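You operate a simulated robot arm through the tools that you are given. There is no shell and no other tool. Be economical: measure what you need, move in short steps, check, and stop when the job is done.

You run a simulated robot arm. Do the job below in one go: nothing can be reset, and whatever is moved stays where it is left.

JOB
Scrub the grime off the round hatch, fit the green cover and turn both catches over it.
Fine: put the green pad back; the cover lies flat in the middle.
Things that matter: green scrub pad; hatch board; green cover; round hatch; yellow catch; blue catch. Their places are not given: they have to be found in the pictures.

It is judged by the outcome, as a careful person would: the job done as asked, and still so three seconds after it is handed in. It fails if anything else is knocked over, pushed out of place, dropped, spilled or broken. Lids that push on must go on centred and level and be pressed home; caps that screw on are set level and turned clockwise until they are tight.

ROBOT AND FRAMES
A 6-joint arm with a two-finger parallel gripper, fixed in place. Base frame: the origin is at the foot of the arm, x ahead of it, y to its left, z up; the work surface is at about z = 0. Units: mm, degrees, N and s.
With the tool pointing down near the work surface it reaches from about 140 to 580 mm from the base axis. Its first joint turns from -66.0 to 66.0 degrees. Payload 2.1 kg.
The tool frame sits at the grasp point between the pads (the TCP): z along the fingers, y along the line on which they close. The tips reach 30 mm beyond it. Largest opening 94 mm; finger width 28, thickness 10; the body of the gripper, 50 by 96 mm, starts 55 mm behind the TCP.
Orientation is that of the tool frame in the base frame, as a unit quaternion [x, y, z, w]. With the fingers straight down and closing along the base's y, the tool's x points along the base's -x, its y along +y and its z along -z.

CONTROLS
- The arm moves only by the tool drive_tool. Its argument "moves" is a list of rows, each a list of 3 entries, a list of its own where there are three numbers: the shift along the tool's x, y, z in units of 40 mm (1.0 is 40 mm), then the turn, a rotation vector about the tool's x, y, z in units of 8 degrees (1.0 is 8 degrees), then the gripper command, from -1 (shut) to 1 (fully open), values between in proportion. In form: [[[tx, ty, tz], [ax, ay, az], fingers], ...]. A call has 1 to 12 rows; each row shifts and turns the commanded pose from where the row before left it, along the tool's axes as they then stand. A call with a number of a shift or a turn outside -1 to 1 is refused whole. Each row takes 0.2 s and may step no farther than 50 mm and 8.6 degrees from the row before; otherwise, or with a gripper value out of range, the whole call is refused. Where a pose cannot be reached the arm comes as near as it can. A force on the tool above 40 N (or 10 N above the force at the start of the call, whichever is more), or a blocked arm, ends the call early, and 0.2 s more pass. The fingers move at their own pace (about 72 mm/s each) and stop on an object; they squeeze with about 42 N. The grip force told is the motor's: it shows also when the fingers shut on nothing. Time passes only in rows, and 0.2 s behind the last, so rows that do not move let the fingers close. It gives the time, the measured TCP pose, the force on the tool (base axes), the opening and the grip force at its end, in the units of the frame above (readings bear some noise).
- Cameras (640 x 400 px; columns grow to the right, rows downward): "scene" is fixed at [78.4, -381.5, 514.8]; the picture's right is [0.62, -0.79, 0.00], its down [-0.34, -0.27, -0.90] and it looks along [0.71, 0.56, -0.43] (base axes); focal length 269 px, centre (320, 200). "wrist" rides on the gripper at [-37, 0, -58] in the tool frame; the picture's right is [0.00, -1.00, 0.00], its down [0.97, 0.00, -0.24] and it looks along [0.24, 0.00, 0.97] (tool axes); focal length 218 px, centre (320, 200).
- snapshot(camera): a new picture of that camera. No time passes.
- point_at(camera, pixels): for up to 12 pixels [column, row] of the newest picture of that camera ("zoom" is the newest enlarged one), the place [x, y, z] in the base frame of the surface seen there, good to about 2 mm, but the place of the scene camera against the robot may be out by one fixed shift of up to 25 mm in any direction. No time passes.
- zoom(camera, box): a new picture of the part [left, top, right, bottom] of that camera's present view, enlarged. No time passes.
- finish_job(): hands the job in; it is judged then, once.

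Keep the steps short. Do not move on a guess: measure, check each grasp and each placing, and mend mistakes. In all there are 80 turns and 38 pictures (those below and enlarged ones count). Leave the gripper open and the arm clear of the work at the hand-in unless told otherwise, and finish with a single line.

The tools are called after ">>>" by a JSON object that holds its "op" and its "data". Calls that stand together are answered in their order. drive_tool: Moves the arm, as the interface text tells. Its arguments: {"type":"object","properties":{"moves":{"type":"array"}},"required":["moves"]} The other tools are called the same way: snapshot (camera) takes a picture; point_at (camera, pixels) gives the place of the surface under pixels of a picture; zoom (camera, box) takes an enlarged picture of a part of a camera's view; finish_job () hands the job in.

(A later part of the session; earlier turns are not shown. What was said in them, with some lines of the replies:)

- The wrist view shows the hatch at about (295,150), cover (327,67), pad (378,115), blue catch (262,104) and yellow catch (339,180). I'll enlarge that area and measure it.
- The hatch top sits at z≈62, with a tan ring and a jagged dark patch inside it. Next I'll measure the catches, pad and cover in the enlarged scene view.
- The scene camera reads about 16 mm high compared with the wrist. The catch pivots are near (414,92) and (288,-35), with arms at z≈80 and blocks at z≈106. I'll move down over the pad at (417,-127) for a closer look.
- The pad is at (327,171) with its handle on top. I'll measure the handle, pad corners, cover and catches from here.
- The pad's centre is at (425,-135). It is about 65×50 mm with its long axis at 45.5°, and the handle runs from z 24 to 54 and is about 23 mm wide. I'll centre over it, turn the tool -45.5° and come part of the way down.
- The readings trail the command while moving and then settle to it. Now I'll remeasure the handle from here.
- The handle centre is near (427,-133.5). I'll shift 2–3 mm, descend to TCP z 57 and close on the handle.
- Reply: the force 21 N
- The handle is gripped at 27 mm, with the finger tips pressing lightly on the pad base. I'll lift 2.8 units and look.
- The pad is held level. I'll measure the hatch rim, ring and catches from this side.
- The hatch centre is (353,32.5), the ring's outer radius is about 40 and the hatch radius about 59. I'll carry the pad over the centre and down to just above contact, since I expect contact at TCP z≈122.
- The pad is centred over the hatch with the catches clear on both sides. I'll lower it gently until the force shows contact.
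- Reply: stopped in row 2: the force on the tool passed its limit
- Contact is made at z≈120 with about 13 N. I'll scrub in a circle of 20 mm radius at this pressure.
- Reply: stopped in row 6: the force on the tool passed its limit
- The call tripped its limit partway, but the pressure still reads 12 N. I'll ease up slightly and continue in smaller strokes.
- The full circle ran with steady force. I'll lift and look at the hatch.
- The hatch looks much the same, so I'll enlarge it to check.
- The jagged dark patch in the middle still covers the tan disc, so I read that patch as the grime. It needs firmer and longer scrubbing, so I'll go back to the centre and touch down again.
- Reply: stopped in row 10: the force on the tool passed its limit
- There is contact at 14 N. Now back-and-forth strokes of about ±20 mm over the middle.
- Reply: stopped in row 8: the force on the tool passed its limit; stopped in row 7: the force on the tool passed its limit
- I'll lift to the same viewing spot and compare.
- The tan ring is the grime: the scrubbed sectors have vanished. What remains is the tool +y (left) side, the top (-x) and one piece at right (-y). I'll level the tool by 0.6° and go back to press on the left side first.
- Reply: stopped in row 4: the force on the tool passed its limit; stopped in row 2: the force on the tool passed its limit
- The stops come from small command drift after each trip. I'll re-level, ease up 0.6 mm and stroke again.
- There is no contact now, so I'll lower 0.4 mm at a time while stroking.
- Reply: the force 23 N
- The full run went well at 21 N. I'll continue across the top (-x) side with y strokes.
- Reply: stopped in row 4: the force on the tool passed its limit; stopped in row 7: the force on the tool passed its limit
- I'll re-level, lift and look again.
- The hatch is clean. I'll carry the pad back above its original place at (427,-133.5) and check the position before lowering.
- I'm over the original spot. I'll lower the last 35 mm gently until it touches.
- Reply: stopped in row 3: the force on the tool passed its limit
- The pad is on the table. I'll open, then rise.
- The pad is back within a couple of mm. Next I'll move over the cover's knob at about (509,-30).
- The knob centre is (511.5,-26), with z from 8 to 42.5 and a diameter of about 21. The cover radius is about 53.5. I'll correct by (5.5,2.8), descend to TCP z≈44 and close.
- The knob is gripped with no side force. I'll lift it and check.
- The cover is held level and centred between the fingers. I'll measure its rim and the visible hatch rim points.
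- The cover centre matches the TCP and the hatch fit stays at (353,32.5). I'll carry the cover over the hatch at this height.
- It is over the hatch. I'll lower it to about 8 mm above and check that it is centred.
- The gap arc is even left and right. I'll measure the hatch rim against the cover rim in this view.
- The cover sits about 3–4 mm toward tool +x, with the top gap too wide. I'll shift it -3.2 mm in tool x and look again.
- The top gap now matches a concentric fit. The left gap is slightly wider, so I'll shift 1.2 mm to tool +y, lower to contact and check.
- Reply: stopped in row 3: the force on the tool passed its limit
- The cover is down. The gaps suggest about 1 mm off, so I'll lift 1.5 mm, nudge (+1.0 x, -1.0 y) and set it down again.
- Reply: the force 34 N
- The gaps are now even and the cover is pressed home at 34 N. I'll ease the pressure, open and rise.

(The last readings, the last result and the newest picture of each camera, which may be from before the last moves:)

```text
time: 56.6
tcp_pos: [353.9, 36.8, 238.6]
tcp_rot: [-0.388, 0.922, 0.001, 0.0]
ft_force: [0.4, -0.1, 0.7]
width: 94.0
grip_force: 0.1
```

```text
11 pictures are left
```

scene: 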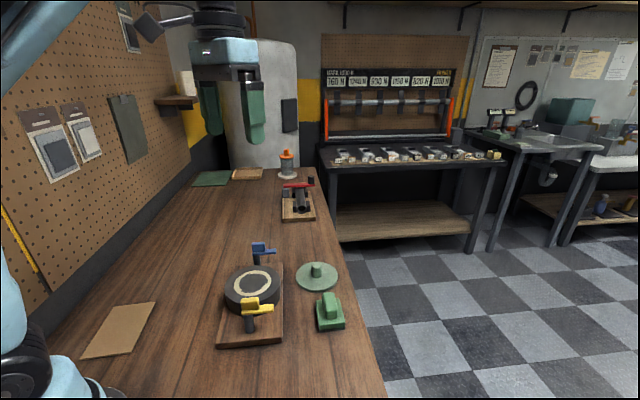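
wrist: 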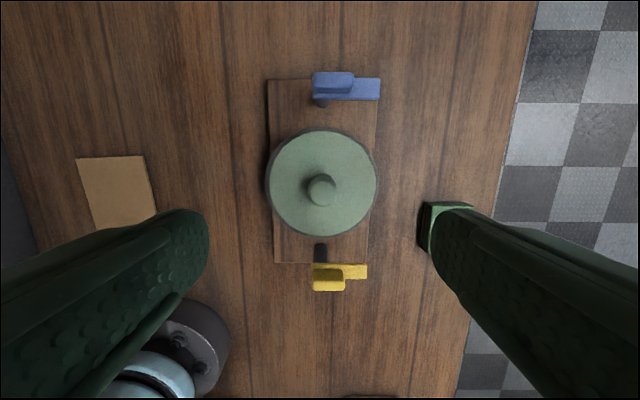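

The cover is on and centred. Next I'll measure both catches: blocks, arms and stems.

>>> {"op": "point_at", "data": {"camera": "wrist", "pixels": [[316, 82], [352, 82], [334, 75], [334, 90], [376, 90], [321, 104], [316, 278], [342, 278], [330, 270], [330, 287], [363, 272], [320, 252]]}}

>>> {"op": "zoom", "data": {"camera": "wrist", "box": [250, 50, 400, 150]}}

>>> {"op": "zoom", "data": {"camera": "wrist", "box": [250, 220, 400, 320]}}

```text
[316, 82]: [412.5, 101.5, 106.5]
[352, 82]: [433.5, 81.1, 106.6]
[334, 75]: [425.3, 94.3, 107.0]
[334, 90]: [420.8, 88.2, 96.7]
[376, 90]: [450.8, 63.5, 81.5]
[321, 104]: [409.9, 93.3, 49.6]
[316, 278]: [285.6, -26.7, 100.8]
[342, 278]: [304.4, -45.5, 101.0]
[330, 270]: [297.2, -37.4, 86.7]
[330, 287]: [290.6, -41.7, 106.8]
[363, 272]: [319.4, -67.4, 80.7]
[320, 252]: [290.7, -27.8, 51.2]
```

```text
4.00 times, centred on (325, 100) of wrist
```

zoom: 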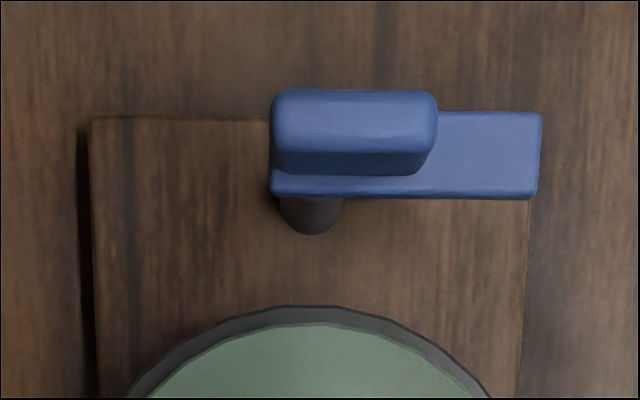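

```text
4.00 times, centred on (325, 270) of wrist
```

zoom: 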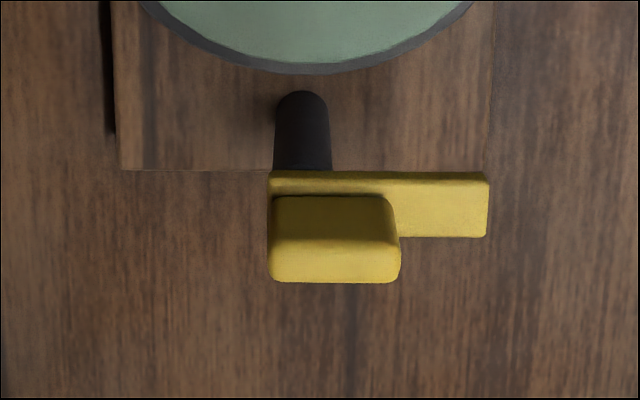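

Each catch has a block of about 33 mm on its arm, over the pivot end. The blue block centre is near (423,91) with its pivot near (416.5,97.5), and blue must turn clockwise 90°. I'll hover over the blue block and remeasure.

>>> {"op": "drive_tool", "data": {"moves": [[[-0.74, -0.087, 0.57], [0, 0, 0], 1], [[-0.74, -0.087, 0.57], [0, 0, 0], 1], [[-0.74, -0.087, 0.57], [0, 0, 0], 1], [[0, 0, 0], [0, 0, 0], 0.3], [[0, 0, 0], [0, 0, 0], 0.3], [[0, 0, 0], [0, 0, 0], 0.3]]}}

>>> {"op": "snapshot", "data": {"camera": "wrist"}}

```text
time: 58.0
tcp_pos: [423.8, 94.0, 167.1]
tcp_rot: [-0.389, 0.921, 0.001, -0.001]
ft_force: [0.2, -0.3, 0.3]
width: 60.8
grip_force: 0.1
```

```text
8 pictures are left
```

wrist: 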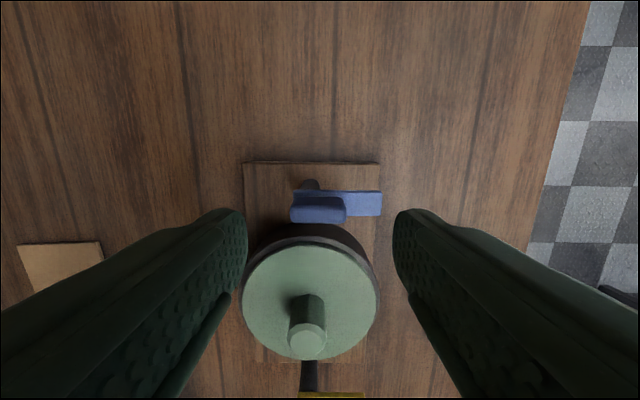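

>>> {"op": "point_at", "data": {"camera": "wrist", "pixels": [[294, 213], [342, 213], [318, 213], [318, 208], [318, 219], [377, 203], [377, 195], [377, 212], [310, 184]]}}

```text
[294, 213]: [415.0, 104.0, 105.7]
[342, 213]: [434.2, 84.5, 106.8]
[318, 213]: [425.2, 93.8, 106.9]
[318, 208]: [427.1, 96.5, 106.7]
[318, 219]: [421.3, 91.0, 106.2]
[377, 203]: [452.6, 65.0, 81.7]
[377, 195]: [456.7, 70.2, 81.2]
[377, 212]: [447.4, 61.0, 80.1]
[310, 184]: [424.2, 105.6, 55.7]
```

The TCP is right over the blue block, which has its top at z 106.5 and the arm at 81. The pivot is 8 mm toward tool +y. I'll descend 51 mm and close.

>>> {"op": "drive_tool", "data": {"moves": [[[0, 0.02, 0.6], [0, 0, 0], 0.3], [[0, 0, 0.5], [0, 0, 0], 0.3], [[0, 0, 0.175], [0, 0, 0], 0.3], [[0, 0, 0], [0, 0, 0], 0.3], [[0, 0, 0], [0, 0, 0], -0.3], [[0, 0, 0], [0, 0, 0], -1], [[0, 0, 0], [0, 0, 0], -1]]}}

```text
time: 59.6
tcp_pos: [422.2, 92.9, 117.9]
tcp_rot: [-0.388, 0.921, 0.001, 0.0]
ft_force: [-0.6, 0.8, -0.1]
width: 33.5
grip_force: 41.6
```

Blue is gripped at 33.5 mm. I'll turn it clockwise around the pivot, starting with a third of the way.

>>> {"op": "drive_tool", "data": {"moves": [[[0.0261, 0.0017, 0], [0, 0, 0.9375], -1], [[0.0261, 0.0017, 0], [0, 0, 0.9375], -1], [[0.0261, 0.0017, 0], [0, 0, 0.9375], -1], [[0.0261, 0.0017, 0], [0, 0, 0.9375], -1], [[0, 0, 0], [0, 0, 0], -1]]}}

```text
time: 60.8
tcp_pos: [418.1, 90.3, 117.5]
tcp_rot: [-0.136, 0.991, 0.002, -0.001]
ft_force: [-12.2, 11.5, 7.7]
width: 33.7
grip_force: 41.4
```

It is turning with mild side force (-12, 11). I'll ease 1 mm that way and continue.

>>> {"op": "drive_tool", "data": {"moves": [[[0.012, 0.022, 0], [0, 0, 0], -1], [[0.0261, 0.0017, 0], [0, 0, 0.9375], -1], [[0.0261, 0.0017, 0], [0, 0, 0.9375], -1], [[0.0261, 0.0017, 0], [0, 0, 0.9375], -1], [[0.0261, 0.0017, 0], [0, 0, 0.9375], -1], [[0, 0, 0], [0, 0, 0], -1]]}}

```text
time: 62.2
tcp_pos: [414.5, 91.0, 116.0]
tcp_rot: [0.126, 0.992, 0.001, -0.001]
ft_force: [-5.8, -3.2, 28.9]
width: 33.7
grip_force: 41.8
```

The upward force has risen to 29 N. I'll raise 0.6 mm and continue the last 30°.

>>> {"op": "drive_tool", "data": {"moves": [[[0, 0, -0.02], [0, 0, 0], -1], [[0.0261, 0.0017, 0], [0, 0, 0.9375], -1], [[0.0261, 0.0017, 0], [0, 0, 0.9375], -1], [[0, 0, 0], [0, 0, 0], -1]]}}

>>> {"op": "zoom", "data": {"camera": "scene", "box": [210, 220, 310, 330]}}

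```text
time: 63.2
tcp_pos: [413.5, 90.9, 116.0]
tcp_rot: [0.254, 0.967, 0.001, -0.002]
ft_force: [-12.6, -6.2, 0.2]
width: 33.7
grip_force: 41.8
```

```text
3.64 times, centred on (260, 275) of scene
```

zoom: 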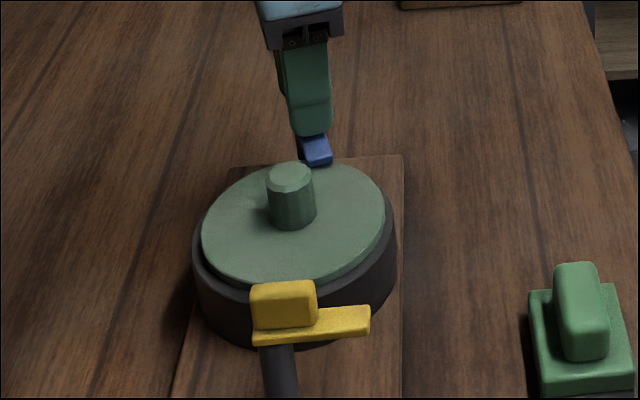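

Blue has swung 75° and is over the rim. I'll finish the last 15°.

>>> {"op": "drive_tool", "data": {"moves": [[[0.007, -0.012, 0], [0, 0, 0], -1], [[0.0261, 0.0017, 0], [0, 0, 0.9375], -1], [[0.0261, 0.0017, 0], [0, 0, 0.9375], -1], [[0, 0, 0], [0, 0, 0], -1]]}}

```text
time: 64.2
tcp_pos: [411.5, 92.7, 116.8]
tcp_rot: [0.378, 0.926, 0.001, 0.0]
ft_force: [-2.8, -0.5, 0.0]
width: 33.5
grip_force: 42.1
```

Blue now points at the hatch centre with low forces. I'll release, rise and go over the yellow block at (292,-40).

>>> {"op": "drive_tool", "data": {"moves": [[[0, 0, 0], [0, 0, 0], 0], [[0, 0, 0], [0, 0, 0], 0.2], [[0, 0, 0], [0, 0, 0], 0.2], [[0, 0, -0.8], [0, 0, 0], 0.2], [[0, 0, -0.6], [0, 0, 0], 0.2], [[-0.035, -0.893, 0], [0, 0, 0], 0.2], [[-0.035, -0.893, 0], [0, 0, 0], 0.2], [[-0.035, -0.893, 0], [0, 0, 0], 0.2], [[-0.035, -0.893, 0], [0, 0, 0], 0.2], [[-0.035, -0.893, 0], [0, 0, 0], 0.2], [[0, 0, 0], [0, 0, 0], 0.2], [[0, 0, 0], [0, 0, 0], 0.2]]}}

>>> {"op": "snapshot", "data": {"camera": "wrist"}}

```text
time: 66.8
tcp_pos: [288.8, -41.1, 173.4]
tcp_rot: [0.377, 0.926, 0.0, -0.001]
ft_force: [0.8, 0.2, 0.3]
width: 56.3
grip_force: 0.0
```

```text
6 pictures are left
```

wrist: 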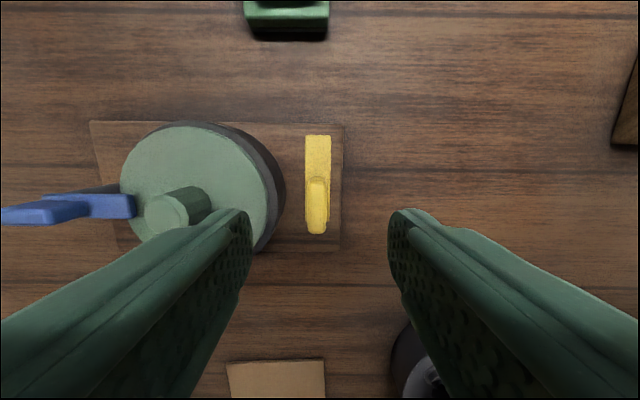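

Blue lies over the cover. I'll measure the yellow block.

>>> {"op": "point_at", "data": {"camera": "wrist", "pixels": [[317, 184], [317, 228], [310, 206], [324, 206], [317, 206], [317, 140], [307, 160], [328, 160]]}}

```text
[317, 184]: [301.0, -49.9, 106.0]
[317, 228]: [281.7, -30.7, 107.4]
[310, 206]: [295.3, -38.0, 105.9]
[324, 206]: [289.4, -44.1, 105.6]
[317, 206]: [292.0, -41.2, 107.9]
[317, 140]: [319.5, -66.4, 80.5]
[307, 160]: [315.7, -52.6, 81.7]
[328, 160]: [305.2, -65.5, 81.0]
```

The block centre is (291.6,-40.7), about (-2.2, +1.6) from the TCP in tool axes. I'll grip slightly toward the pivot, descend 56 mm and close.

>>> {"op": "drive_tool", "data": {"moves": [[[0.045, 0.04, 0], [0, 0, 0], 0.2], [[0, 0, 0.7], [0, 0, 0], 0.2], [[0, 0, 0.5], [0, 0, 0], 0.2], [[0, 0, 0.2], [0, 0, 0], 0.2], [[0, 0, 0], [0, 0, 0], 0.2], [[0, 0, 0], [0, 0, 0], -0.5], [[0, 0, 0], [0, 0, 0], -1], [[0, 0, 0], [0, 0, 0], -1], [[0, 0, 0], [0, 0, 0], -1]]}}

```text
time: 68.8
tcp_pos: [291.6, -38.1, 117.0]
tcp_rot: [0.378, 0.926, -0.001, 0.0]
ft_force: [-8.3, -16.3, -0.9]
width: 11.8
grip_force: 41.4
```

Gripped at 12 mm with some side force (-8,-16). I'll ease 0.8 mm and begin turning counter-clockwise.

>>> {"op": "drive_tool", "data": {"moves": [[[0, -0.02, 0], [0, 0, 0], -1], [[0.001, 0.013, 0], [0, 0, -0.9375], -1], [[0.001, 0.013, 0], [0, 0, -0.9375], -1], [[0.001, 0.013, 0], [0, 0, -0.9375], -1], [[0.001, 0.013, 0], [0, 0, -0.9375], -1], [[0, 0, 0], [0, 0, 0], -1]]}}

```text
time: 70.2
tcp_pos: [292.4, -35.5, 117.7]
tcp_rot: [0.124, 0.992, 0.001, -0.001]
ft_force: [3.2, 4.3, -0.5]
width: 11.7
grip_force: 42.2
```

Forces are low. I'll continue another 30°.

>>> {"op": "drive_tool", "data": {"moves": [[[0.001, 0.013, 0], [0, 0, -0.9375], -1], [[0.001, 0.013, 0], [0, 0, -0.9375], -1], [[0.001, 0.013, 0], [0, 0, -0.9375], -1], [[0.001, 0.013, 0], [0, 0, -0.9375], -1], [[0, 0, 0], [0, 0, 0], -1]]}}

```text
time: 71.4
tcp_pos: [291.4, -34.4, 118.3]
tcp_rot: [-0.137, 0.991, 0.0, -0.001]
ft_force: [1.0, 3.4, -0.4]
width: 11.6
grip_force: 42.1
```

>>> {"op": "drive_tool", "data": {"moves": [[[0.001, 0.013, 0], [0, 0, -0.9375], -1], [[0.001, 0.013, 0], [0, 0, -0.9375], -1], [[0.001, 0.013, 0], [0, 0, -0.9375], -1], [[0.001, 0.013, 0], [0, 0, -0.9375], -1], [[0, 0, 0], [0, 0, 0], -1]]}}

```text
time: 72.6
tcp_pos: [290.4, -32.3, 118.1]
tcp_rot: [-0.39, 0.921, 0.002, 0.0]
ft_force: [-8.2, -3.9, 0.4]
width: 11.7
grip_force: 42.2
```

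The yellow turn is complete at 90°. I'll release, rise and look.

>>> {"op": "drive_tool", "data": {"moves": [[[0, 0, 0], [0, 0, 0], -0.3], [[0, 0, 0], [0, 0, 0], 0.1], [[0, 0, 0], [0, 0, 0], 0.1], [[0, 0, -0.8], [0, 0, 0], 0.1], [[0, 0, -0.9], [0, 0, 0], 0.1], [[0, 0, -0.9], [0, 0, 0], 1], [[0.3, 0, -0.9], [0, 0, 0], 1], [[0.3, 0, -0.5], [0, 0, 0], 1], [[0, 0, 0], [0, 0, 0], 1], [[0, 0, 0], [0, 0, 0], 1]]}}

>>> {"op": "snapshot", "data": {"camera": "wrist"}}

>>> {"op": "snapshot", "data": {"camera": "scene"}}

```text
time: 74.8
tcp_pos: [273.8, -51.6, 277.2]
tcp_rot: [-0.389, 0.921, 0.0, 0.0]
ft_force: [0.6, -0.8, -0.7]
width: 94.0
grip_force: 0.1
```

```text
5 pictures are left
```

wrist: 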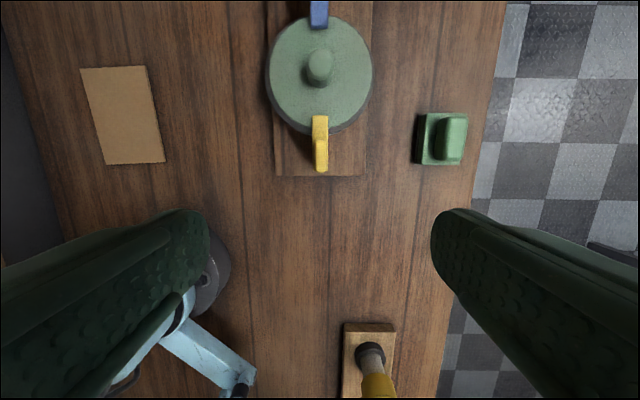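

```text
4 pictures are left
```

scene: 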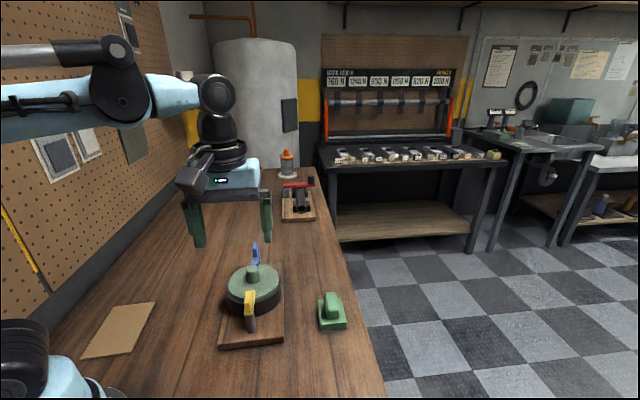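

Both catches point inward over the cover. One last close check.

>>> {"op": "zoom", "data": {"camera": "scene", "box": [210, 235, 360, 345]}}

>>> {"op": "zoom", "data": {"camera": "wrist", "box": [240, 0, 400, 180]}}

```text
3.64 times, centred on (285, 290) of scene
```

zoom: 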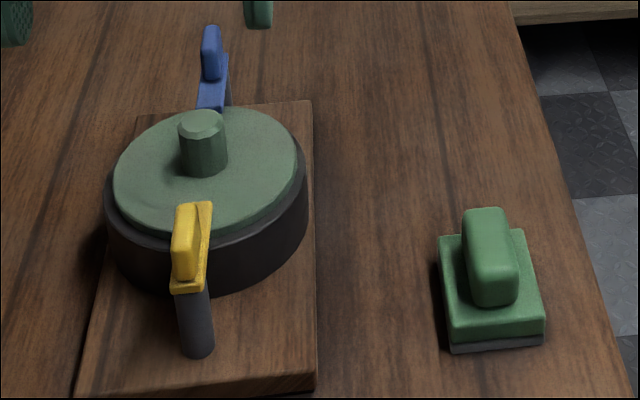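

```text
2.22 times, centred on (320, 90) of wrist
```

zoom: 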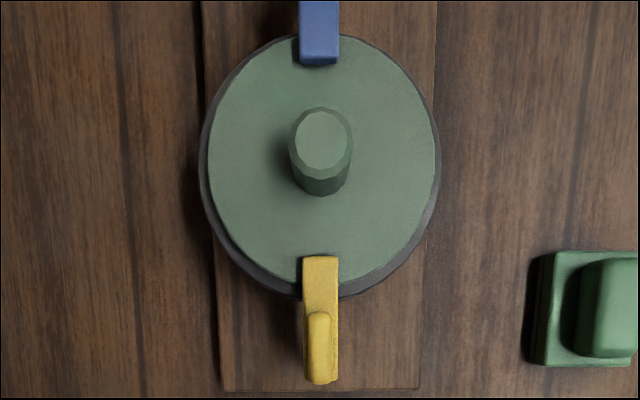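

The hatch is clean, the cover is flat and central, both catches are over it, the pad is back in place, and the gripper is open and clear. I'm handing in.

>>> {"op": "finish_job", "data": {}}

```text
The job is handed in.
```

I scrubbed the hatch clean, fitted the green cover flat and central, turned both catches over it, put the green pad back where it was, and handed the job in.
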